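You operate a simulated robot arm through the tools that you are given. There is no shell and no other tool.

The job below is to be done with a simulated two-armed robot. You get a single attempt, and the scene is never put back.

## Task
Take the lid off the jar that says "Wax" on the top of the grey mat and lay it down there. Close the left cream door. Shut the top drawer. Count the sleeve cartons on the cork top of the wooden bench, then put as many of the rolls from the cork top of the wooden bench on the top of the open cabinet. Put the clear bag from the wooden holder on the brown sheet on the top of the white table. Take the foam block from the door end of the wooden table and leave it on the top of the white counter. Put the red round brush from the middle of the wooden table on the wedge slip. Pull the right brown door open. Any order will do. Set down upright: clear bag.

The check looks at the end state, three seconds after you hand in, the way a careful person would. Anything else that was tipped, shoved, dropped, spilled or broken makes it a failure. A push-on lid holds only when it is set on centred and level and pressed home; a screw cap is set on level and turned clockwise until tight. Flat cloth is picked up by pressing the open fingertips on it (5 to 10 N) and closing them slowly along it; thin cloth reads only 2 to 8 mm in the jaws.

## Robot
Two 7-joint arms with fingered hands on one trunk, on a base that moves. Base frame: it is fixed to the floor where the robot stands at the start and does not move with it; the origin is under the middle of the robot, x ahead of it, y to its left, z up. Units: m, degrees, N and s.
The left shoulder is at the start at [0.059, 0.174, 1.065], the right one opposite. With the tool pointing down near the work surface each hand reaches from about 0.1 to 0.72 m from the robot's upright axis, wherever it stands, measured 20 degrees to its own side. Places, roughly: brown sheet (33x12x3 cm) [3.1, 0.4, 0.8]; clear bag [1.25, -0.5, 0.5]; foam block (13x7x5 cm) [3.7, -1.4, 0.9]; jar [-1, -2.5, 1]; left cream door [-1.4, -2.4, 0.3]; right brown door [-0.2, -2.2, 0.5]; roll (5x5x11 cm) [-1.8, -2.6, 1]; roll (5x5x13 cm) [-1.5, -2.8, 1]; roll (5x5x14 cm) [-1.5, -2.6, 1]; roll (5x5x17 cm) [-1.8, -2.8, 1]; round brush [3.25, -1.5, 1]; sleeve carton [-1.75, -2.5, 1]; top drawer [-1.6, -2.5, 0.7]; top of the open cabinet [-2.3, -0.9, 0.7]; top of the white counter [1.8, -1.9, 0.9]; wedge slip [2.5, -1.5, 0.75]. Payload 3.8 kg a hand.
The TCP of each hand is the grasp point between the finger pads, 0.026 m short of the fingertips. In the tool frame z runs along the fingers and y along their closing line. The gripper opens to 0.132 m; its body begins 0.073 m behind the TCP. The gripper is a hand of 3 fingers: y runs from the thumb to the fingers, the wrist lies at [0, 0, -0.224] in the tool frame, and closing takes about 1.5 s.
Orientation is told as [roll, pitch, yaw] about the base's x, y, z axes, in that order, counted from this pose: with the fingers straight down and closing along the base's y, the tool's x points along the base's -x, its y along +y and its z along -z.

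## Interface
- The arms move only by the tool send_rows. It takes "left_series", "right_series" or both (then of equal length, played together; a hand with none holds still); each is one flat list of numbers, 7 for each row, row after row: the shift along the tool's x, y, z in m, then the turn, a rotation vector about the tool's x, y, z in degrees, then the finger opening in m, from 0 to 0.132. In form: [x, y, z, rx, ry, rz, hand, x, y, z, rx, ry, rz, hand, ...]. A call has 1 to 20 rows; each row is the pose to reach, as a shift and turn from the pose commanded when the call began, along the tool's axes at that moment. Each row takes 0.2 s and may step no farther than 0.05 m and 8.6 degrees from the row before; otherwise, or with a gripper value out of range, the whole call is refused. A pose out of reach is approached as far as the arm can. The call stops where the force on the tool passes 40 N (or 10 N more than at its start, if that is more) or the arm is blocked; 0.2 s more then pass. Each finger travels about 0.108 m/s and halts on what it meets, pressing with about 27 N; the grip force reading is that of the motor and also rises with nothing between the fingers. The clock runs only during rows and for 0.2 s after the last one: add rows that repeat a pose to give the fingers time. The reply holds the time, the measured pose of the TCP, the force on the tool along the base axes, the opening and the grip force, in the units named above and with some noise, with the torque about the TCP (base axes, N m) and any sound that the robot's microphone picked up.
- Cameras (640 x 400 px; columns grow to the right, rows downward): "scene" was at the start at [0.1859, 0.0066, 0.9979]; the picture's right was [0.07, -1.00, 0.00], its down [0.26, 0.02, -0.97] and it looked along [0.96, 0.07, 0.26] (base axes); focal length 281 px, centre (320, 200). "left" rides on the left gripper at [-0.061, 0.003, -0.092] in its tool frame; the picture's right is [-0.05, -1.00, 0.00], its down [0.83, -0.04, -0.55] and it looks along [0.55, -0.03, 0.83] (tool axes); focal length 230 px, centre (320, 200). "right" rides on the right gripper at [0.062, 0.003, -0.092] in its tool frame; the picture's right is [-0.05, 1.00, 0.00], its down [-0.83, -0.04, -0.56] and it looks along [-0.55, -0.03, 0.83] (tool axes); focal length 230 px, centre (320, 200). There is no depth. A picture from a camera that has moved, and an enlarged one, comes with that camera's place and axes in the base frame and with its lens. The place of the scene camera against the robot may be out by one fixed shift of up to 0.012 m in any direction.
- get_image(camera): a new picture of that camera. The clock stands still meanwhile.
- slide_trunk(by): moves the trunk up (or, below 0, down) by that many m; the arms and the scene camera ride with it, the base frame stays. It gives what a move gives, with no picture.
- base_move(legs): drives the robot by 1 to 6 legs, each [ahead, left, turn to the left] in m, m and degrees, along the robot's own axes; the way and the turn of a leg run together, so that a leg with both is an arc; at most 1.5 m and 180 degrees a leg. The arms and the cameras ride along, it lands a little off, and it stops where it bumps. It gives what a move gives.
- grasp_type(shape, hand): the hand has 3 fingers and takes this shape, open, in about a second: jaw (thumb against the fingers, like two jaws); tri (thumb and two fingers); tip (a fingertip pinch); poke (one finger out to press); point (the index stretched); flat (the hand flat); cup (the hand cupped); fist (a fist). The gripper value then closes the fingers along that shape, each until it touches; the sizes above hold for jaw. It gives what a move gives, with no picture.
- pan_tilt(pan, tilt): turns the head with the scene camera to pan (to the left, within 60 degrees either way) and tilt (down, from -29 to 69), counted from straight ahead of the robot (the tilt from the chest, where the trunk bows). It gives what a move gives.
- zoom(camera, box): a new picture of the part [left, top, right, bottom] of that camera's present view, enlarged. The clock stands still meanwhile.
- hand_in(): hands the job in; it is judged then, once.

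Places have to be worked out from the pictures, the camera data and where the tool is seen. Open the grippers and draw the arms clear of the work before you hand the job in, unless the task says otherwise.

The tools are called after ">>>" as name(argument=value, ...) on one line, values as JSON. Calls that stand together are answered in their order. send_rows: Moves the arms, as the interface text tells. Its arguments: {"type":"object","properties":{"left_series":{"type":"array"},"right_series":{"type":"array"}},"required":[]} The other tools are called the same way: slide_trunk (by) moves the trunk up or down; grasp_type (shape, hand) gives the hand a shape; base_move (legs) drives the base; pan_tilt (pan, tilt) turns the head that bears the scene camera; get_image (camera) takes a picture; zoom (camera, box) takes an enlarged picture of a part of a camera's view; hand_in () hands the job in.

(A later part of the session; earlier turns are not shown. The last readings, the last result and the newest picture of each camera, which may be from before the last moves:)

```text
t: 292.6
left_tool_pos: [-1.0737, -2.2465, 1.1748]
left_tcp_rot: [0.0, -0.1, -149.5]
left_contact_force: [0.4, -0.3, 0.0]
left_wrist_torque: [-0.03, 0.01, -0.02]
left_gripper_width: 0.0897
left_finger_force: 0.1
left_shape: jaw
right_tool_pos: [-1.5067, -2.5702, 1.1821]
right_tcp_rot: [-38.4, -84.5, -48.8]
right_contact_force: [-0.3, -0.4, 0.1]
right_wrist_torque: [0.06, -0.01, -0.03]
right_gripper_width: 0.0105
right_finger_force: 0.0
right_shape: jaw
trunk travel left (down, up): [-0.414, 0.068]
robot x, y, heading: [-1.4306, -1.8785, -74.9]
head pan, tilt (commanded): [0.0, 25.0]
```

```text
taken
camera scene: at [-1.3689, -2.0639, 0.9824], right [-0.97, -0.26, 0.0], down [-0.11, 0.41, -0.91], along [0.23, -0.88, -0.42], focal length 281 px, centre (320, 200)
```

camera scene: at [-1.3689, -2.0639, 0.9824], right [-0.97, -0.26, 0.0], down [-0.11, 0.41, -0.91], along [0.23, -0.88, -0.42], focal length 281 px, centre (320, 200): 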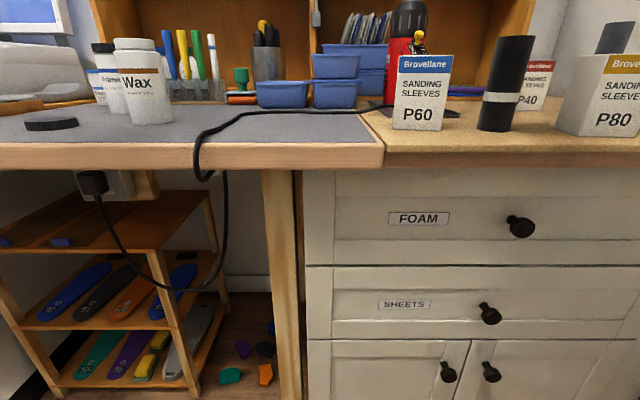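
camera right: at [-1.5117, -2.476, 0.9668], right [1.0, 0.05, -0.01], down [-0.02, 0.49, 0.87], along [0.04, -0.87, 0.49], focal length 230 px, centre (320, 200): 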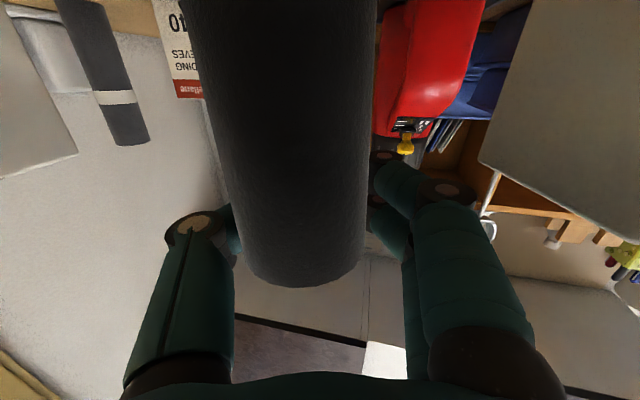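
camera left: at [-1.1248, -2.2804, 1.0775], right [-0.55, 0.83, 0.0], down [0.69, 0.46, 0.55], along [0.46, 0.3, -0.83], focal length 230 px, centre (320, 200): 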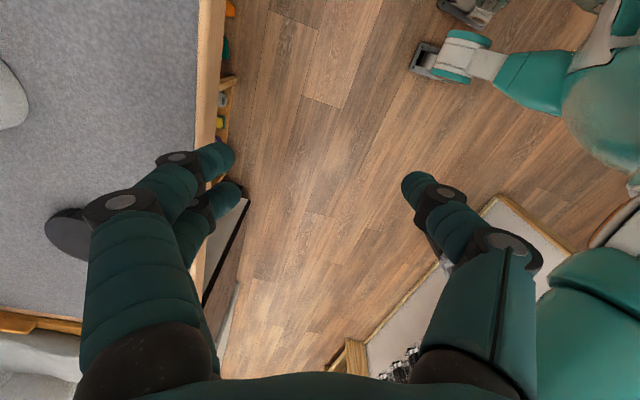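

The roll stands upright between the cartons. I turn the right hand back to point down, above everything, and rotate it for a front-to-back grip.

>>> slide_trunk(by=0.065)

>>> send_rows(right_series=[0, 0, 0, 0, 8, 0, 0.02, 0, 0, 0, 0, 16, 0, 0.03, 0, 0, 0, 0, 24, 0, 0.04, 0, 0, 0, 0, 32, 0, 0.05, 0, 0, 0, 0, 40, 0, 0.06, 0, 0, 0, 0, 48, 0, 0.07, 0, 0, 0, 0, 56, 0, 0.08, 0, 0, 0, 0, 64, 0, 0.09, 0, 0, 0, 0, 72, 0, 0.09, 0, 0, 0, 0, 80, 0, 0.09, 0, 0, 0, 0, 84.5, 0, 0.09])

>>> get_image(camera="right")

```text
t: 293.6
left_tool_pos: [-1.0724, -2.2462, 1.2383]
left_tcp_rot: [0.0, -0.1, -149.5]
left_contact_force: [-0.5, -0.8, -0.2]
left_wrist_torque: [0.04, 0.01, -0.01]
left_gripper_width: 0.0898
left_finger_force: 0.0
left_shape: jaw
right_tool_pos: [-1.5123, -2.5498, 1.2987]
right_tcp_rot: [-83.8, -87.6, -3.6]
right_contact_force: [0.2, 0.6, -0.3]
right_wrist_torque: [-0.06, 0.0, 0.0]
right_gripper_width: 0.0102
right_finger_force: 0.0
right_shape: jaw
trunk travel left (down, up): [-0.479, 0.003]
robot x, y, heading: [-1.4289, -1.8787, -74.8]
head pan, tilt (commanded): [0.0, 25.0]
```

```text
t: 296.0
left_tool_pos: [-1.0715, -2.2461, 1.2391]
left_tcp_rot: [-0.1, -0.1, -149.6]
left_contact_force: [0.9, -0.4, 0.2]
left_wrist_torque: [-0.01, 0.02, 0.05]
left_gripper_width: 0.0896
left_finger_force: 0.1
left_shape: jaw
right_tool_pos: [-1.5256, -2.5203, 1.2907]
right_tcp_rot: [-2.6, -8.4, -86.7]
right_contact_force: [-0.9, 0.5, -0.5]
right_wrist_torque: [0.03, 0.03, -0.01]
right_gripper_width: 0.0898
right_finger_force: 0.0
right_shape: jaw
right hand out of reach, approached as far as the arm can: row 10, 11
trunk travel left (down, up): [-0.479, 0.003]
robot x, y, heading: [-1.4311, -1.879, -75.1]
head pan, tilt (commanded): [0.0, 25.0]
```

```text
taken
camera right: at [-1.5215, -2.4464, 1.3726], right [1.0, 0.0, -0.03], down [0.02, -0.74, 0.67], along [-0.03, -0.67, -0.74], focal length 230 px, centre (320, 200)
```

right: 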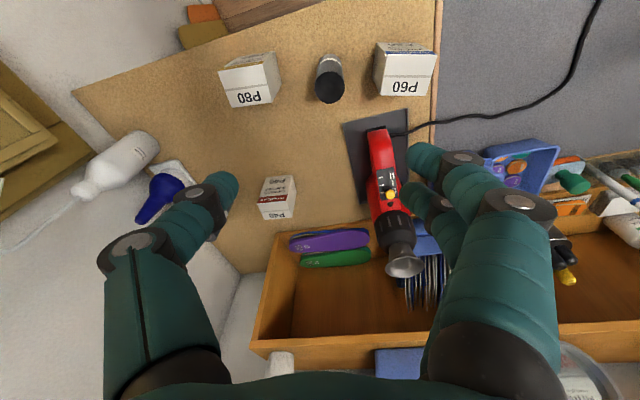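

From above I can check how far P60 was displaced; I zoom into this view.

>>> zoom(camera="right", box=[200, 30, 460, 130])

```text
2.46 times, centred on (330, 80) of right
camera zoom: at [-1.5215, -2.4464, 1.3726], right [1.0, 0.0, -0.03], down [0.02, -0.74, 0.67], along [-0.03, -0.67, -0.74], focal length 566 px, centre (295, 495)
```

zoom: 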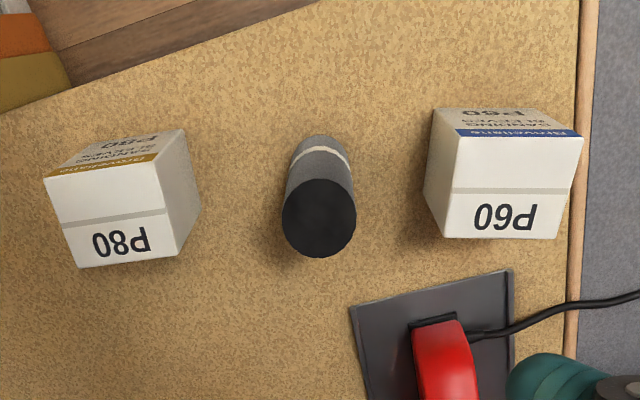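

P60 shifted by roughly 1.3 cm to the left; I'll push it back after removing the roll. First I level the hand, lower it a little and turn it 87° for a front-to-back grip of the standing roll at ≈[-1.520, -2.545].

>>> send_rows(right_series=[0, 0, 0.03, -1.3, 4.2, 0, 0.09, 0, 0, 0.06, -2.6, 8.4, 0, 0.09, 0, 0, 0.1, -2.6, 8.4, 0, 0.09, 0, 0, 0.1, -2.6, 8.4, 0, 0.09])

>>> send_rows(right_series=[0, 0, 0, 0, 0, -8, 0.09, 0, 0, 0, 0, 0, -16, 0.09, 0, 0, 0, 0, 0, -24, 0.09, 0, 0, 0, 0, 0, -32, 0.09, 0, 0, 0, 0, 0, -40, 0.09, 0, 0, 0, 0, 0, -48, 0.09, 0, 0, 0, 0, 0, -56, 0.09, 0, 0, 0, 0, 0, -64, 0.09, 0, 0, 0, 0, 0, -72, 0.09, 0, 0, 0, 0, 0, -80, 0.09, 0, 0, 0, 0, 0, -87, 0.09])

>>> get_image(camera="right")

```text
t: 297.0
left_tool_pos: [-1.0723, -2.2462, 1.2402]
left_tcp_rot: [0.1, -0.1, -149.4]
left_contact_force: [0.5, 0.6, -0.8]
left_wrist_torque: [-0.01, -0.01, 0.02]
left_gripper_width: 0.0897
left_finger_force: 0.0
left_shape: jaw
right_tool_pos: [-1.5267, -2.5351, 1.1929]
right_tcp_rot: [0.2, 0.0, -86.9]
right_contact_force: [-0.1, 0.0, -0.9]
right_wrist_torque: [0.01, -0.01, -0.02]
right_gripper_width: 0.0894
right_finger_force: 0.0
right_shape: jaw
right hand out of reach, approached as far as the arm can: row 2
trunk travel left (down, up): [-0.479, 0.003]
robot x, y, heading: [-1.4318, -1.8789, -74.7]
head pan, tilt (commanded): [0.0, 25.0]
```

```text
t: 299.4
left_tool_pos: [-1.0721, -2.2466, 1.24]
left_tcp_rot: [0.1, -0.1, -149.5]
left_contact_force: [0.5, 0.3, -0.4]
left_wrist_torque: [0.0, -0.02, 0.01]
left_gripper_width: 0.0896
left_finger_force: 0.2
left_shape: jaw
right_tool_pos: [-1.5273, -2.5371, 1.1925]
right_tcp_rot: [-0.1, -0.2, 0.2]
right_contact_force: [-0.4, -0.4, -0.5]
right_wrist_torque: [0.02, -0.03, -0.02]
right_gripper_width: 0.0896
right_finger_force: 0.1
right_shape: jaw
trunk travel left (down, up): [-0.479, 0.003]
robot x, y, heading: [-1.4301, -1.8788, -75.0]
head pan, tilt (commanded): [0.0, 25.0]
```

```text
taken
camera right: at [-1.5888, -2.5336, 1.2837], right [0.05, 1.0, 0.0], down [0.83, -0.04, 0.56], along [0.56, -0.03, -0.83], focal length 230 px, centre (320, 200)
```

right: 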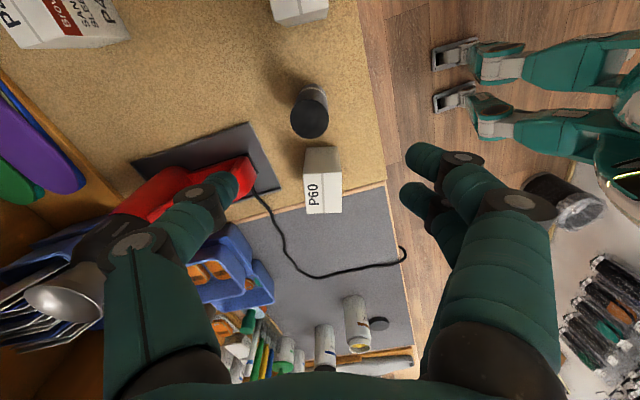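

The roll top is at ≈[-1.524, -2.548], well centred between thumb and fingers. I descend to z≈0.985 and close on it.

>>> send_rows(right_series=[-0.003, -0.011, 0.04, 0, 0, 0, 0.09, -0.003, -0.011, 0.08, 0, 0, 0, 0.09, -0.003, -0.011, 0.12, 0, 0, 0, 0.09, -0.003, -0.011, 0.16, 0, 0, 0, 0.09, -0.003, -0.011, 0.19, 0, 0, 0, 0.09, -0.003, -0.011, 0.208, 0, 0, 0, 0.09, -0.003, -0.011, 0.208, 0, 0, 0, 0.09])

>>> get_image(camera="right")

>>> zoom(camera="scene", box=[370, 10, 640, 180])

```text
t: 301.0
left_tool_pos: [-1.0727, -2.2459, 1.2402]
left_tcp_rot: [0.0, -0.1, -149.6]
left_contact_force: [0.0, 0.0, 0.7]
left_wrist_torque: [-0.01, 0.0, 0.03]
left_gripper_width: 0.0894
left_finger_force: 0.1
left_shape: jaw
right_tool_pos: [-1.5185, -2.5723, 0.9828]
right_tcp_rot: [0.0, -0.2, -0.1]
right_contact_force: [0.2, -0.1, -0.3]
right_wrist_torque: [-0.02, 0.01, 0.0]
right_gripper_width: 0.0895
right_finger_force: 0.1
right_shape: jaw
right hand out of reach, approached as far as the arm can: row 2, 3, 4, 5, 6, 7
trunk travel left (down, up): [-0.479, 0.003]
robot x, y, heading: [-1.4279, -1.8777, -74.9]
head pan, tilt (commanded): [0.0, 25.0]
```

```text
taken
camera right: at [-1.5802, -2.5699, 1.0744], right [0.05, 1.0, 0.0], down [0.83, -0.04, 0.56], along [0.56, -0.03, -0.83], focal length 230 px, centre (320, 200)
```

right: 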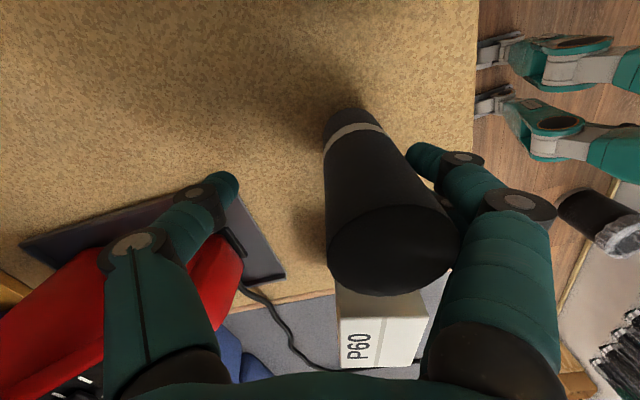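

```text
2.35 times, centred on (505, 95) of scene
camera zoom: at [-1.3669, -2.0708, 1.0723], right [-0.97, -0.26, 0.0], down [-0.11, 0.41, -0.91], along [0.24, -0.88, -0.42], focal length 662 px, centre (-115, 447)
```

zoom: 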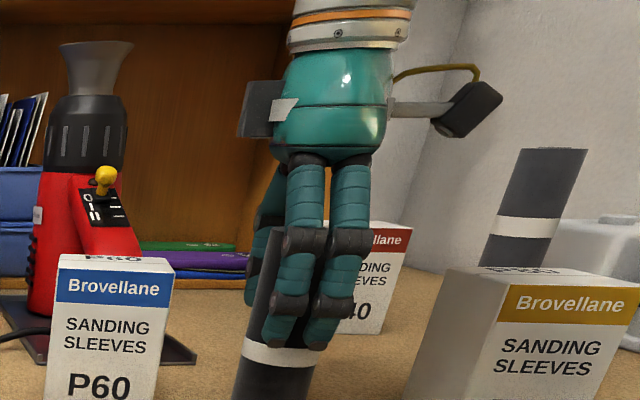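

The hand drifted ~2 cm far-side. I shift it to centre on the roll and then close.

>>> send_rows(right_series=[0.004, 0.007, 0, 0, 0, 0, 0.09, 0.008, 0.014, 0, 0, 0, 0, 0.09, 0.0115, 0.02, 0, 0, 0, 0, 0.09, 0.0115, 0.02, 0, 0, 0, 0, 0.09])

>>> get_image(camera="right")

```text
t: 302.0
left_tool_pos: [-1.0736, -2.2464, 1.24]
left_tcp_rot: [0.0, 0.0, -149.5]
left_contact_force: [1.2, -0.5, 0.7]
left_wrist_torque: [-0.01, -0.03, 0.0]
left_gripper_width: 0.0896
left_finger_force: 0.0
left_shape: jaw
right_tool_pos: [-1.5259, -2.5737, 0.9846]
right_tcp_rot: [0.1, -0.2, -0.1]
right_contact_force: [-0.1, 0.4, 0.4]
right_wrist_torque: [0.02, -0.04, -0.01]
right_gripper_width: 0.0897
right_finger_force: 0.1
right_shape: jaw
right hand out of reach, approached as far as the arm can: row 1, 2, 3, 4
trunk travel left (down, up): [-0.479, 0.003]
robot x, y, heading: [-1.4331, -1.882, -74.8]
head pan, tilt (commanded): [0.0, 25.0]
```

```text
taken
camera right: at [-1.5869, -2.5714, 1.0752], right [0.05, 1.0, 0.0], down [0.83, -0.04, 0.56], along [0.56, -0.03, -0.83], focal length 230 px, centre (320, 200)
```

right: 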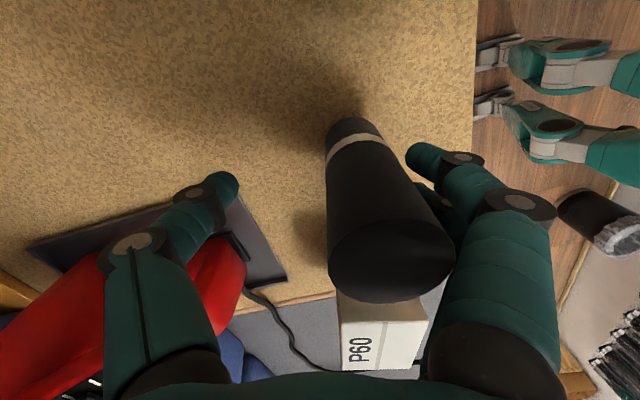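

The arm can't come closer in this pose, so I back the base by 2 cm instead.

>>> base_move(legs=[[-0.022, 0, 0]])

>>> get_image(camera="right")

```text
t: 302.8
left_tool_pos: [-1.0769, -2.227, 1.2381]
left_tcp_rot: [-0.1, 0.0, -149.5]
left_contact_force: [0.0, -0.5, -0.2]
left_wrist_torque: [0.04, 0.01, 0.05]
left_gripper_width: 0.0898
left_finger_force: 0.1
left_shape: jaw
right_tool_pos: [-1.5296, -2.5559, 0.9799]
right_tcp_rot: [0.2, -0.1, 0.0]
right_contact_force: [0.0, 0.0, 0.4]
right_wrist_torque: [0.02, 0.02, 0.0]
right_gripper_width: 0.0898
right_finger_force: 0.1
right_shape: jaw
trunk travel left (down, up): [-0.479, 0.003]
robot x, y, heading: [-1.4363, -1.8548, -74.9]
head pan, tilt (commanded): [0.0, 25.0]
```

```text
taken
camera right: at [-1.592, -2.5525, 1.0728], right [0.05, 1.0, 0.0], down [0.83, -0.04, 0.56], along [0.56, -0.03, -0.83], focal length 230 px, centre (320, 200)
```

right: 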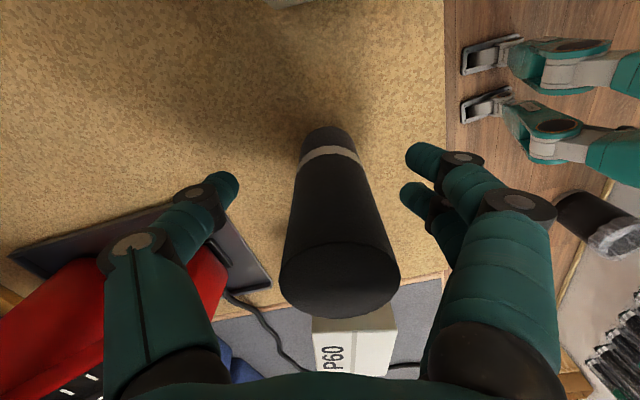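

Centred now. I close on the roll and lift it straight up.

>>> send_rows(right_series=[0, 0, 0, 0, 0, 0, 0.075, 0, 0, 0, 0, 0, 0, 0.06, 0, 0, 0, 0, 0, 0, 0.045, 0, 0, 0, 0, 0, 0, 0.03, 0, 0, 0, 0, 0, 0, 0.02, 0, 0, 0, 0, 0, 0, 0.02])

>>> get_image(camera="right")

```text
t: 304.2
left_tool_pos: [-1.0781, -2.2253, 1.2397]
left_tcp_rot: [0.0, -0.1, -149.5]
left_contact_force: [-0.2, 0.0, 0.8]
left_wrist_torque: [-0.02, 0.02, 0.02]
left_gripper_width: 0.0899
left_finger_force: 0.0
left_shape: jaw
right_tool_pos: [-1.5295, -2.5539, 0.9827]
right_tcp_rot: [0.0, -0.2, 0.0]
right_contact_force: [0.1, 0.4, 0.8]
right_wrist_torque: [0.02, 0.03, 0.03]
right_gripper_width: 0.0301
right_finger_force: 27.0
right_shape: jaw
trunk travel left (down, up): [-0.479, 0.003]
robot x, y, heading: [-1.4355, -1.8632, -74.8]
head pan, tilt (commanded): [0.0, 25.0]
```

```text
taken
camera right: at [-1.5924, -2.5509, 1.0748], right [0.05, 1.0, 0.0], down [0.83, -0.04, 0.56], along [0.56, -0.03, -0.83], focal length 230 px, centre (320, 200)
```

right: 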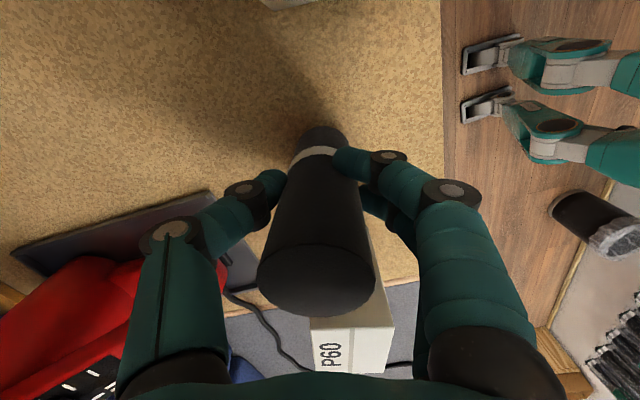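

The reading is 30 mm (34 for the other rolls), so I test the hold with a small 2 cm lift first.

>>> send_rows(right_series=[0, 0, -0.005, 0, 0, 0, 0.015, 0, 0, -0.01, 0, 0, 0, 0.015, 0, 0, -0.02, 0, 0, 0, 0.015, 0, 0, -0.02, 0, 0, 0, 0.015])

>>> get_image(camera="right")

>>> zoom(camera="scene", box=[370, 10, 640, 180])

```text
t: 305.2
left_tool_pos: [-1.0783, -2.2246, 1.2393]
left_tcp_rot: [0.0, -0.1, -149.5]
left_contact_force: [0.0, -0.3, 0.6]
left_wrist_torque: [0.03, 0.0, 0.0]
left_gripper_width: 0.0899
left_finger_force: 0.2
left_shape: jaw
right_tool_pos: [-1.5303, -2.5546, 1.0035]
right_tcp_rot: [0.2, -0.1, 0.0]
right_contact_force: [-0.6, -0.5, -1.1]
right_wrist_torque: [0.0, 0.0, 0.01]
right_gripper_width: 0.0299
right_finger_force: 27.0
right_shape: jaw
trunk travel left (down, up): [-0.479, 0.003]
robot x, y, heading: [-1.4366, -1.856, -75.0]
head pan, tilt (commanded): [0.0, 25.0]
```

```text
taken
camera right: at [-1.5921, -2.5507, 1.0953], right [0.05, 1.0, 0.0], down [0.83, -0.04, 0.56], along [0.56, -0.03, -0.83], focal length 230 px, centre (320, 200)
```

right: 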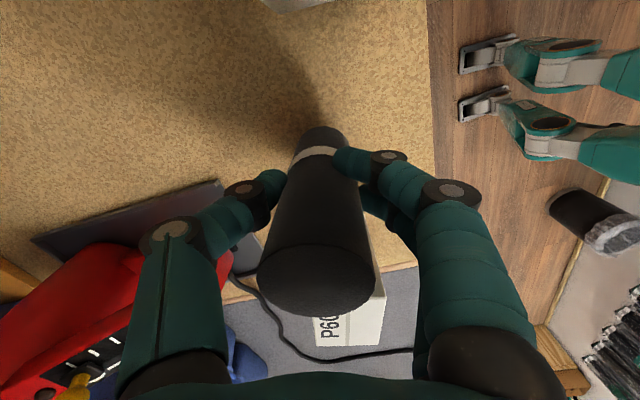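

```text
2.35 times, centred on (505, 95) of scene
camera zoom: at [-1.3725, -2.0503, 1.0721], right [-0.97, -0.26, 0.0], down [-0.11, 0.41, -0.91], along [0.24, -0.88, -0.42], focal length 662 px, centre (-115, 447)
```

zoom: 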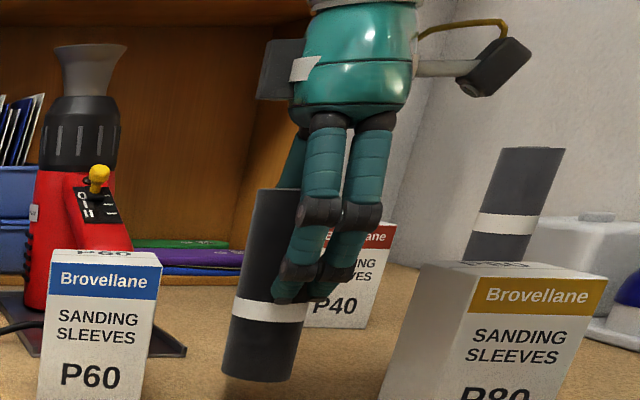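

The roll lifts, but the grip is about 1.2 cm off its axis. I set it back down, open, shift +1.2 cm, and regrip centred.

>>> send_rows(right_series=[0, 0, 0.01, 0, 0, 0, 0.015, 0, 0, 0.018, 0, 0, 0, 0.015, 0, 0, 0.0205, 0, 0, 0, 0.015, 0, 0, 0.0215, 0, 0, 0, 0.015, 0, 0, 0.021, 0, 0, 0, 0.03, 0, 0, 0.021, 0, 0, 0, 0.045, 0, 0, 0.021, 0, 0, 0, 0.06, 0, 0, 0.021, 0, 0, 0, 0.08])

>>> send_rows(right_series=[-0.006, 0, 0, 0, 0, 0, 0.08, -0.012, 0, 0, 0, 0, 0, 0.08, -0.012, 0, 0, 0, 0, 0, 0.08])

>>> get_image(camera="right")

>>> zoom(camera="scene", box=[370, 10, 640, 180])

```text
t: 307.0
left_tool_pos: [-1.0786, -2.2266, 1.2405]
left_tcp_rot: [0.0, -0.1, -149.5]
left_contact_force: [-0.6, 0.1, -0.4]
left_wrist_torque: [-0.03, -0.02, 0.01]
left_gripper_width: 0.0897
left_finger_force: 0.1
left_shape: jaw
right_tool_pos: [-1.5319, -2.5532, 0.9818]
right_tcp_rot: [0.1, -0.2, 0.0]
right_contact_force: [0.2, -0.1, 0.0]
right_wrist_torque: [0.01, 0.0, -0.01]
right_gripper_width: 0.0792
right_finger_force: 0.0
right_shape: jaw
trunk travel left (down, up): [-0.479, 0.003]
robot x, y, heading: [-1.4376, -1.859, -74.7]
head pan, tilt (commanded): [0.0, 25.0]
```

```text
t: 307.8
left_tool_pos: [-1.0783, -2.2243, 1.2401]
left_tcp_rot: [0.1, -0.2, -149.5]
left_contact_force: [0.7, -0.2, 0.8]
left_wrist_torque: [-0.01, 0.0, -0.01]
left_gripper_width: 0.0899
left_finger_force: 0.1
left_shape: jaw
right_tool_pos: [-1.5184, -2.5516, 0.9848]
right_tcp_rot: [-0.1, -0.1, 0.1]
right_contact_force: [0.1, 1.2, 0.3]
right_wrist_torque: [0.04, 0.0, -0.01]
right_gripper_width: 0.0792
right_finger_force: 0.0
right_shape: jaw
trunk travel left (down, up): [-0.479, 0.003]
robot x, y, heading: [-1.4326, -1.8579, -74.8]
head pan, tilt (commanded): [0.0, 25.0]
```

```text
taken
camera right: at [-1.5801, -2.5499, 1.0754], right [0.05, 1.0, 0.0], down [0.83, -0.04, 0.56], along [0.56, -0.03, -0.83], focal length 230 px, centre (320, 200)
```

right: 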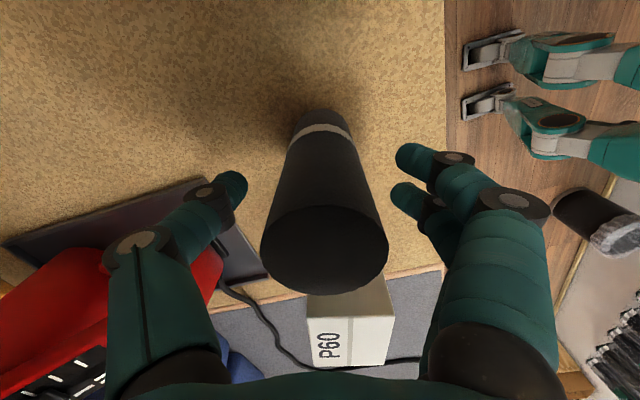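

```text
2.35 times, centred on (505, 95) of scene
camera zoom: at [-1.3725, -2.0502, 1.0722], right [-0.97, -0.26, 0.0], down [-0.11, 0.41, -0.91], along [0.24, -0.88, -0.42], focal length 662 px, centre (-115, 447)
```

zoom: 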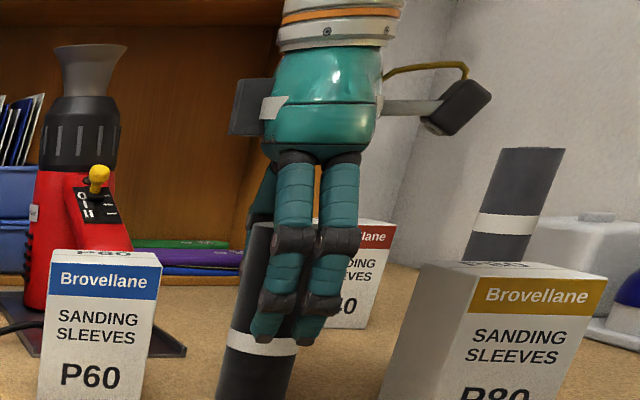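

Now well centred. I close again and lift.

>>> send_rows(right_series=[0, 0, 0, 0, 0, 0, 0.065, 0, 0, 0, 0, 0, 0, 0.05, 0, 0, 0, 0, 0, 0, 0.035, 0, 0, 0, 0, 0, 0, 0.02, 0, 0, 0, 0, 0, 0, 0.02, 0, 0, -0.01, 0, 0, 0, 0.02, 0, 0, -0.03, 0, 0, 0, 0.02, 0, 0, -0.06, 0, 0, 0, 0.02, 0, 0, -0.1, 0, 0, 0, 0.02, 0, 0, -0.14, 0, 0, 0, 0.02, 0, 0, -0.18, 0, 0, 0, 0.02])

>>> get_image(camera="right")

>>> get_image(camera="scene")

```text
t: 310.2
left_tool_pos: [-1.078, -2.2251, 1.2409]
left_tcp_rot: [0.0, -0.1, -149.6]
left_contact_force: [1.0, 0.0, 0.4]
left_wrist_torque: [-0.02, 0.05, -0.02]
left_gripper_width: 0.0893
left_finger_force: 0.0
left_shape: jaw
right_tool_pos: [-1.5235, -2.5316, 1.1418]
right_tcp_rot: [0.0, -0.2, 0.0]
right_contact_force: [0.3, -0.2, -1.3]
right_wrist_torque: [0.0, 0.0, 0.0]
right_gripper_width: 0.0346
right_finger_force: 27.1
right_shape: jaw
right hand out of reach, approached as far as the arm can: row 7, 8, 9, 10, 11
trunk travel left (down, up): [-0.479, 0.003]
robot x, y, heading: [-1.4339, -1.8564, -75.1]
head pan, tilt (commanded): [0.0, 25.0]
```

```text
taken
camera right: at [-1.5853, -2.5279, 1.2337], right [0.05, 1.0, 0.0], down [0.83, -0.04, 0.56], along [0.56, -0.03, -0.83], focal length 230 px, centre (320, 200)
```

right: 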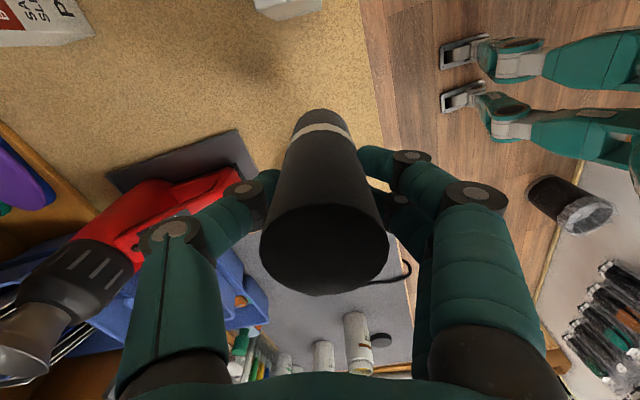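

```text
taken
camera scene: at [-1.3725, -2.0497, 1.0723], right [-0.97, -0.26, 0.0], down [-0.11, 0.41, -0.91], along [0.24, -0.88, -0.42], focal length 281 px, centre (320, 200)
```

scene: 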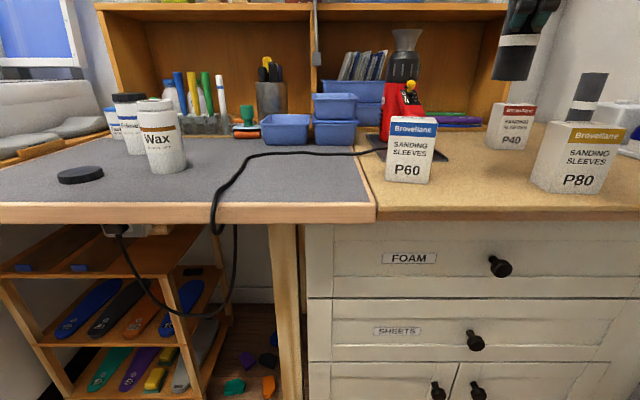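

The dark roll is now held firmly and centred. I retract it and travel back to the cabinet (back off, turn right, then diagonal approach).

>>> send_rows(right_series=[0.008, 0.03, -0.01, 0, 0, 0, 0.02, 0.016, 0.06, -0.02, 0, 0, 0, 0.02, 0.023, 0.09, -0.035, 0, 0, 0, 0.02, 0.031, 0.118, -0.05, 0, 0, 0, 0.02, 0.0388, 0.145, -0.06, 0, 0, 0, 0.02])

>>> base_move(legs=[[-0.332, 0.16, 0], [0, 0, -112]])

>>> get_image(camera="scene")

```text
t: 311.4
left_tool_pos: [-1.0784, -2.2254, 1.2399]
left_tcp_rot: [0.0, -0.1, -149.5]
left_contact_force: [0.3, -1.0, 0.0]
left_wrist_torque: [-0.05, 0.0, -0.02]
left_gripper_width: 0.0896
left_finger_force: 0.1
left_shape: jaw
right_tool_pos: [-1.5365, -2.5036, 1.2248]
right_tcp_rot: [0.2, -0.2, 0.0]
right_contact_force: [0.6, 0.2, -0.1]
right_wrist_torque: [0.0, 0.01, -0.01]
right_gripper_width: 0.0345
right_finger_force: 27.0
right_shape: jaw
right hand out of reach, approached as far as the arm can: row 1, 2, 3, 4, 5
trunk travel left (down, up): [-0.479, 0.003]
robot x, y, heading: [-1.4394, -1.8594, -75.1]
head pan, tilt (commanded): [0.0, 25.0]
```

```text
t: 318.5
left_tool_pos: [-1.8425, -1.6817, 1.2399]
left_tcp_rot: [0.1, -0.1, 97.8]
left_contact_force: [-0.3, 0.5, 0.4]
left_wrist_torque: [-0.01, 0.01, 0.0]
left_gripper_width: 0.0896
left_finger_force: 0.1
left_shape: jaw
right_tool_pos: [-1.922, -1.1531, 1.226]
right_tcp_rot: [0.1, -0.3, -112.7]
right_contact_force: [0.4, 0.6, -0.9]
right_wrist_torque: [0.01, 0.06, 0.02]
right_gripper_width: 0.034
right_finger_force: 27.4
right_shape: jaw
trunk travel left (down, up): [-0.479, 0.003]
robot x, y, heading: [-1.368, -1.4936, 172.4]
head pan, tilt (commanded): [0.0, 25.0]
```

```text
taken
camera scene: at [-1.5542, -1.4671, 1.0722], right [0.13, 0.99, 0.0], down [0.42, -0.06, -0.91], along [-0.9, 0.12, -0.42], focal length 281 px, centre (320, 200)
```

scene: 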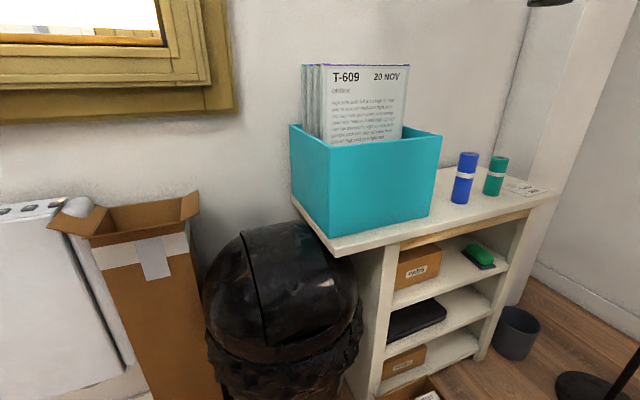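

I drive diagonally to the pose closer to the cabinet.

>>> base_move(legs=[[0.2, -0.407, 0], [0.2, 0, 0]])

>>> pan_tilt(pan=0, tilt=40)

>>> get_image(camera="scene")

>>> get_image(camera="right")

```text
t: 323.8
left_tool_pos: [-2.1392, -1.2191, 1.2374]
left_tcp_rot: [-0.2, -0.1, 98.4]
left_contact_force: [-0.6, -0.6, -0.1]
left_wrist_torque: [-0.04, -0.02, -0.03]
left_gripper_width: 0.0899
left_finger_force: 0.0
left_shape: jaw
right_tool_pos: [-2.2231, -0.6915, 1.2223]
right_tcp_rot: [0.4, -0.1, -112.1]
right_contact_force: [-0.7, 0.4, -1.4]
right_wrist_torque: [-0.03, -0.04, 0.01]
right_gripper_width: 0.034
right_finger_force: 26.9
right_shape: jaw
trunk travel left (down, up): [-0.479, 0.003]
robot x, y, heading: [-1.6575, -1.0298, 172.7]
head pan, tilt (commanded): [0.0, 25.0]
stopped in leg 2: the robot was blocked; the commanded pose is now the measured one
```

```text
t: 324.6
left_tool_pos: [-2.1349, -1.2212, 1.239]
left_tcp_rot: [0.1, -0.3, 98.4]
left_contact_force: [-0.7, 0.2, 0.2]
left_wrist_torque: [0.02, -0.01, 0.01]
left_gripper_width: 0.0895
left_finger_force: 0.0
left_shape: jaw
right_tool_pos: [-2.2178, -0.6919, 1.2254]
right_tcp_rot: [0.0, -0.1, -112.1]
right_contact_force: [0.1, 0.1, -0.3]
right_wrist_torque: [-0.02, 0.02, 0.01]
right_gripper_width: 0.0338
right_finger_force: 26.7
right_shape: jaw
trunk travel left (down, up): [-0.479, 0.003]
robot x, y, heading: [-1.6625, -1.0283, 172.8]
head pan, tilt (commanded): [0.0, 40.0]
```

```text
taken
camera scene: at [-1.8398, -1.004, 1.0491], right [0.12, 0.99, 0.0], down [0.64, -0.08, -0.77], along [-0.76, 0.09, -0.64], focal length 281 px, centre (320, 200)
```

scene: 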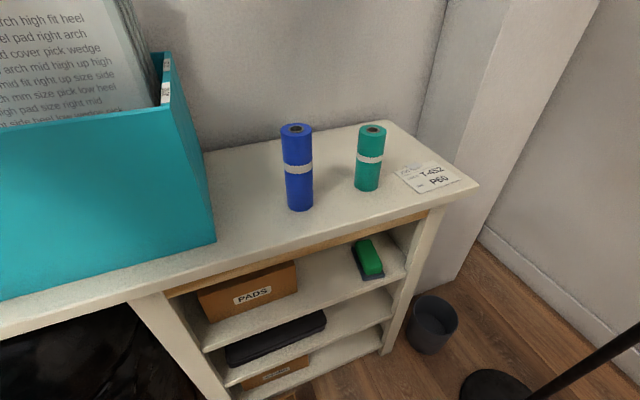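

```text
taken
camera right: at [-2.1916, -0.6368, 1.3182], right [0.91, -0.42, 0.0], down [-0.35, -0.75, 0.56], along [-0.24, -0.51, -0.83], focal length 230 px, centre (320, 200)
```

right: 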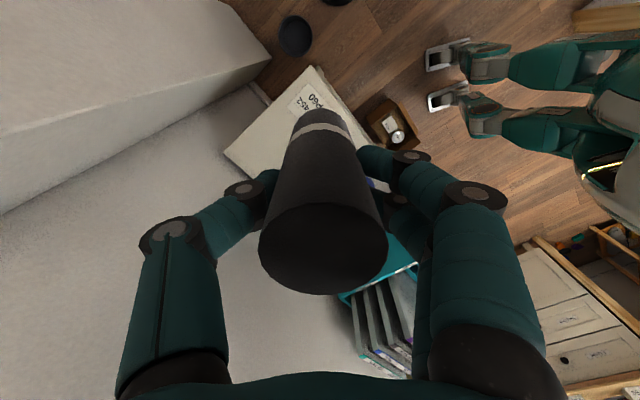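

The base was blocked about 13 cm early, and the lamp pole looks odd in the view. I look to the right at the lamp right away.

>>> pan_tilt(pan=-55, tilt=25)

>>> get_image(camera="scene")

>>> pan_tilt(pan=-60, tilt=-15)

>>> get_image(camera="scene")

```text
t: 325.8
left_tool_pos: [-2.1344, -1.2206, 1.2404]
left_tcp_rot: [0.1, -0.2, 98.4]
left_contact_force: [0.3, 0.3, 0.4]
left_wrist_torque: [0.0, -0.03, -0.01]
left_gripper_width: 0.0896
left_finger_force: 0.2
left_shape: jaw
right_tool_pos: [-2.2185, -0.6923, 1.2258]
right_tcp_rot: [-0.1, -0.2, -112.2]
right_contact_force: [-0.2, -0.3, -0.4]
right_wrist_torque: [0.01, 0.02, -0.01]
right_gripper_width: 0.0337
right_finger_force: 26.9
right_shape: jaw
trunk travel left (down, up): [-0.479, 0.003]
robot x, y, heading: [-1.6573, -1.0309, 173.0]
head pan, tilt (commanded): [-55.0, 25.0]
```

```text
taken
camera scene: at [-1.7993, -0.933, 1.0722], right [0.88, 0.47, 0.0], down [0.2, -0.37, -0.91], along [-0.43, 0.8, -0.42], focal length 281 px, centre (320, 200)
```

scene: 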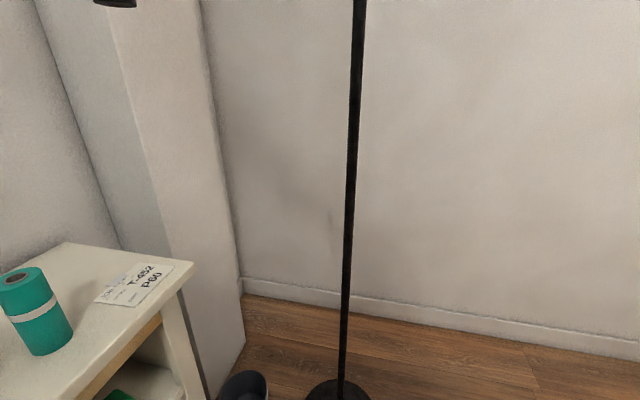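

```text
t: 326.9
left_tool_pos: [-2.1349, -1.2201, 1.2415]
left_tcp_rot: [0.0, -0.2, 98.4]
left_contact_force: [-0.2, 0.0, 0.4]
left_wrist_torque: [-0.02, -0.02, -0.07]
left_gripper_width: 0.0897
left_finger_force: 0.0
left_shape: jaw
right_tool_pos: [-2.2187, -0.6926, 1.2254]
right_tcp_rot: [-0.1, -0.3, -112.1]
right_contact_force: [-0.8, 0.3, -0.8]
right_wrist_torque: [-0.02, -0.01, -0.02]
right_gripper_width: 0.0341
right_finger_force: 26.9
right_shape: jaw
trunk travel left (down, up): [-0.479, 0.003]
robot x, y, heading: [-1.659, -1.0264, 172.8]
head pan, tilt (commanded): [-60.0, -15.0]
```

```text
taken
camera scene: at [-1.7874, -0.9402, 1.1349], right [0.92, 0.39, 0.0], down [-0.1, 0.24, -0.97], along [-0.38, 0.89, 0.26], focal length 281 px, centre (320, 200)
```

scene: 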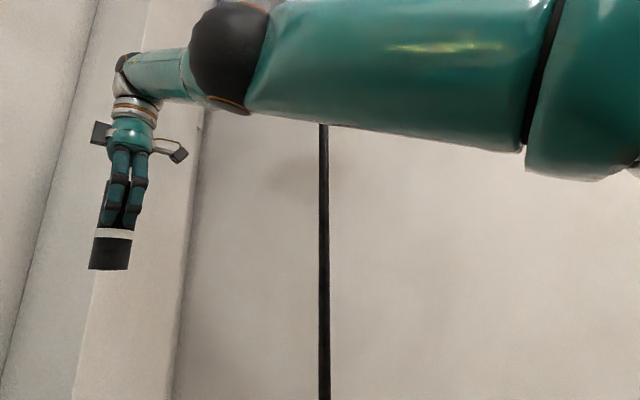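

The lamp is unmoved and upright (its base projects exactly where expected). I look down to see what blocked the base.

>>> pan_tilt(pan=0, tilt=69)

>>> get_image(camera="scene")

>>> get_image(camera="left")

```text
t: 328.4
left_tool_pos: [-2.1348, -1.2195, 1.2404]
left_tcp_rot: [0.0, -0.2, 98.4]
left_contact_force: [-1.1, 1.0, 0.8]
left_wrist_torque: [-0.01, 0.02, 0.04]
left_gripper_width: 0.0896
left_finger_force: 0.0
left_shape: jaw
right_tool_pos: [-2.2189, -0.693, 1.2256]
right_tcp_rot: [-0.1, -0.2, -112.1]
right_contact_force: [-0.6, 0.0, -1.4]
right_wrist_torque: [-0.01, -0.03, 0.01]
right_gripper_width: 0.0339
right_finger_force: 27.1
right_shape: jaw
trunk travel left (down, up): [-0.479, 0.003]
robot x, y, heading: [-1.6601, -1.0273, 173.0]
head pan, tilt (commanded): [0.0, 68.8]
```

```text
taken
camera scene: at [-1.8115, -1.0074, 1.0128], right [0.12, 0.99, 0.0], down [0.92, -0.12, -0.36], along [-0.36, 0.04, -0.93], focal length 281 px, centre (320, 200)
```

scene: 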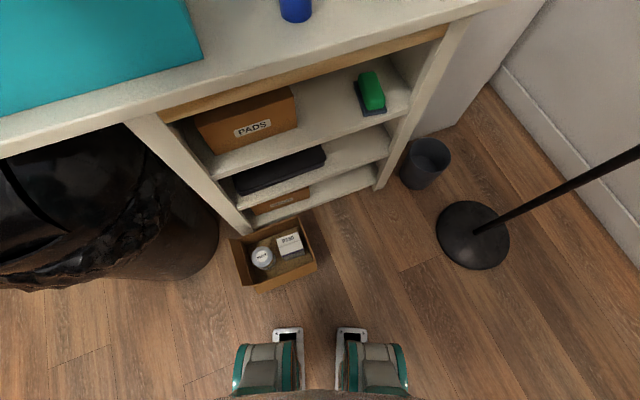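

```text
taken
camera left: at [-2.1473, -1.1606, 1.3327], right [0.98, 0.2, 0.0], down [0.16, -0.82, 0.55], along [0.11, -0.54, -0.83], focal length 230 px, centre (320, 200)
```

left: 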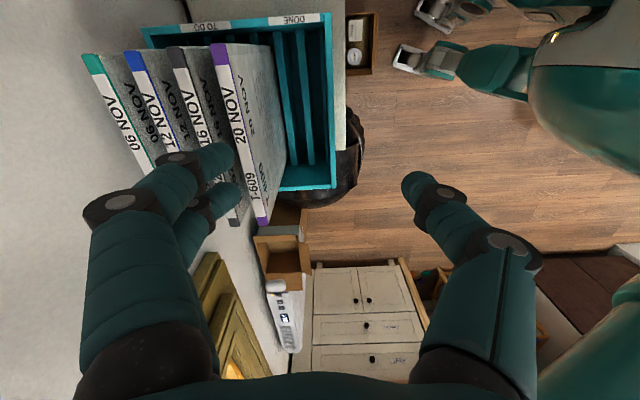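

The feet are clear of the floor box. I look up to see whether the lamp has a head near my right arm.

>>> pan_tilt(pan=-45, tilt=-29)

>>> get_image(camera="scene")

>>> pan_tilt(pan=0, tilt=-20)

>>> get_image(camera="scene")

```text
t: 330.2
left_tool_pos: [-2.1345, -1.2198, 1.2401]
left_tcp_rot: [0.0, -0.2, 98.4]
left_contact_force: [0.2, 0.0, 0.3]
left_wrist_torque: [-0.03, -0.01, -0.01]
left_gripper_width: 0.0896
left_finger_force: 0.0
left_shape: jaw
right_tool_pos: [-2.2181, -0.6921, 1.2255]
right_tcp_rot: [-0.1, -0.2, -112.0]
right_contact_force: [0.3, 0.1, -1.5]
right_wrist_torque: [0.0, 0.03, 0.03]
right_gripper_width: 0.034
right_finger_force: 26.7
right_shape: jaw
trunk travel left (down, up): [-0.479, 0.003]
robot x, y, heading: [-1.6619, -1.0314, 172.9]
head pan, tilt (commanded): [-45.0, -28.6]
```

```text
taken
camera scene: at [-1.7972, -0.9614, 1.1526], right [0.79, 0.61, 0.0], down [-0.29, 0.38, -0.88], along [-0.54, 0.69, 0.48], focal length 281 px, centre (320, 200)
```

scene: 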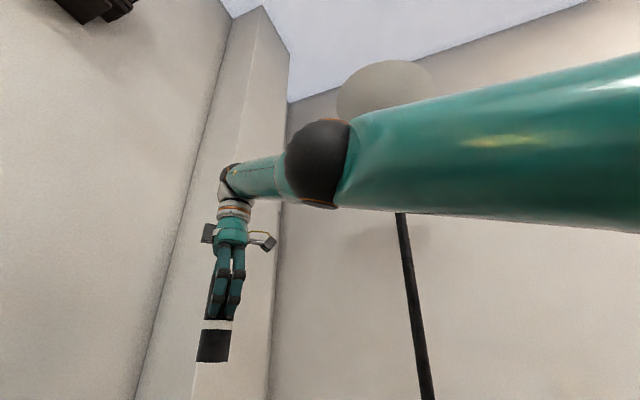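

```text
t: 331.3
left_tool_pos: [-2.135, -1.2192, 1.2404]
left_tcp_rot: [0.0, -0.1, 98.4]
left_contact_force: [-0.4, 0.4, -0.4]
left_wrist_torque: [0.03, 0.0, -0.01]
left_gripper_width: 0.0896
left_finger_force: 0.1
left_shape: jaw
right_tool_pos: [-2.2176, -0.6929, 1.2266]
right_tcp_rot: [0.1, -0.2, -112.1]
right_contact_force: [0.8, -0.5, 0.6]
right_wrist_torque: [0.0, 0.0, -0.03]
right_gripper_width: 0.0337
right_finger_force: 26.9
right_shape: jaw
trunk travel left (down, up): [-0.479, 0.003]
robot x, y, heading: [-1.6628, -1.0274, 172.8]
head pan, tilt (commanded): [0.0, -20.0]
```

```text
taken
camera scene: at [-1.8314, -1.0049, 1.1418], right [0.12, 0.99, 0.0], down [-0.34, 0.04, -0.94], along [-0.93, 0.12, 0.34], focal length 281 px, centre (320, 200)
```

scene: 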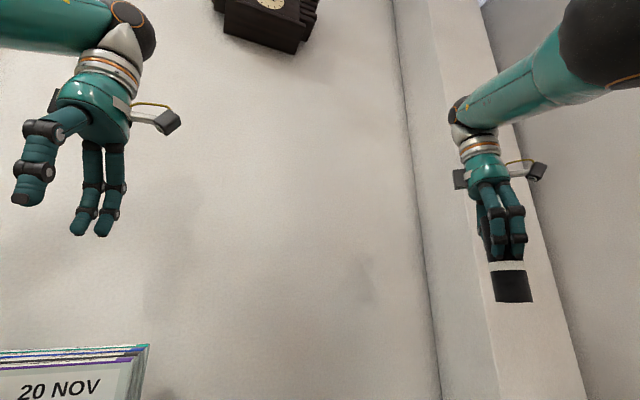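

The base apparently stopped near the floor box; nothing was disturbed. A reachable free spot is behind the card at ≈room (-2.465, -0.165). I turn 14° left and shift 0.167 m right, keeping well clear of the lamp pole.

>>> base_move(legs=[[0, 0, 14], [0, -0.165, 0]])

>>> pan_tilt(pan=-10, tilt=40)

>>> get_image(camera="scene")

>>> pan_tilt(pan=-60, tilt=5)

>>> get_image(camera="scene")

```text
t: 334.2
left_tool_pos: [-2.0934, -1.1708, 1.2405]
left_tcp_rot: [0.1, -0.2, 112.4]
left_contact_force: [0.3, -1.0, -0.9]
left_wrist_torque: [0.01, -0.01, 0.0]
left_gripper_width: 0.0897
left_finger_force: 0.1
left_shape: jaw
right_tool_pos: [-2.302, -0.6791, 1.2252]
right_tcp_rot: [0.0, -0.3, -98.0]
right_contact_force: [0.3, -0.2, -0.2]
right_wrist_torque: [0.0, -0.02, 0.01]
right_gripper_width: 0.034
right_finger_force: 27.0
right_shape: jaw
trunk travel left (down, up): [-0.479, 0.003]
robot x, y, heading: [-1.6787, -0.8696, -172.9]
head pan, tilt (commanded): [0.0, -20.0]
```

```text
t: 335.5
left_tool_pos: [-2.0934, -1.1699, 1.2399]
left_tcp_rot: [-0.1, -0.2, 112.6]
left_contact_force: [-0.2, 0.7, -0.6]
left_wrist_torque: [-0.02, 0.01, -0.01]
left_gripper_width: 0.0898
left_finger_force: 0.1
left_shape: jaw
right_tool_pos: [-2.3031, -0.6799, 1.2262]
right_tcp_rot: [0.0, -0.2, -98.0]
right_contact_force: [-0.8, 0.0, -0.6]
right_wrist_torque: [-0.01, 0.01, 0.01]
right_gripper_width: 0.0339
right_finger_force: 27.2
right_shape: jaw
trunk travel left (down, up): [-0.479, 0.003]
robot x, y, heading: [-1.6802, -0.8699, -173.2]
head pan, tilt (commanded): [-10.0, 40.0]
```

```text
taken
camera scene: at [-1.8603, -0.8767, 1.0489], right [0.05, 1.0, 0.0], down [0.64, -0.03, -0.77], along [-0.77, 0.04, -0.64], focal length 281 px, centre (320, 200)
```

scene: 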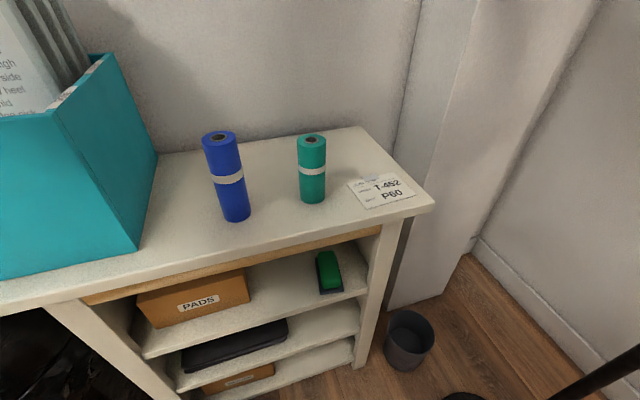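

```text
t: 336.7
left_tool_pos: [-2.0924, -1.1712, 1.2404]
left_tcp_rot: [0.1, -0.2, 112.4]
left_contact_force: [0.5, -0.1, 0.6]
left_wrist_torque: [-0.05, 0.01, 0.0]
left_gripper_width: 0.0896
left_finger_force: 0.0
left_shape: jaw
right_tool_pos: [-2.3032, -0.6797, 1.2247]
right_tcp_rot: [0.0, -0.3, -98.0]
right_contact_force: [1.2, 0.9, -0.5]
right_wrist_torque: [0.03, 0.02, 0.04]
right_gripper_width: 0.0337
right_finger_force: 27.3
right_shape: jaw
trunk travel left (down, up): [-0.479, 0.003]
robot x, y, heading: [-1.6799, -0.867, -173.5]
head pan, tilt (commanded): [-60.0, 5.0]
```

```text
taken
camera scene: at [-1.8307, -0.8078, 1.1046], right [0.8, 0.6, 0.0], down [0.05, -0.07, -1.0], along [-0.6, 0.8, -0.09], focal length 281 px, centre (320, 200)
```

scene: 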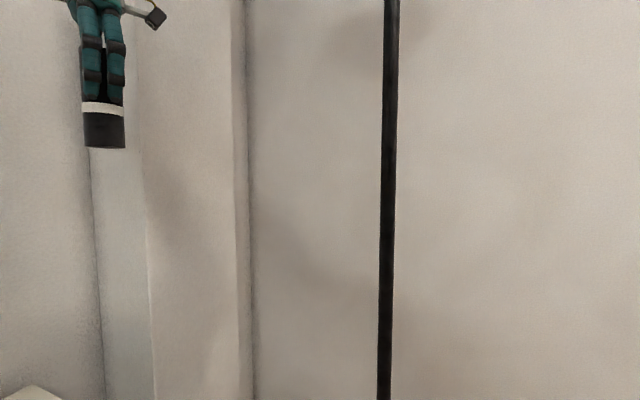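

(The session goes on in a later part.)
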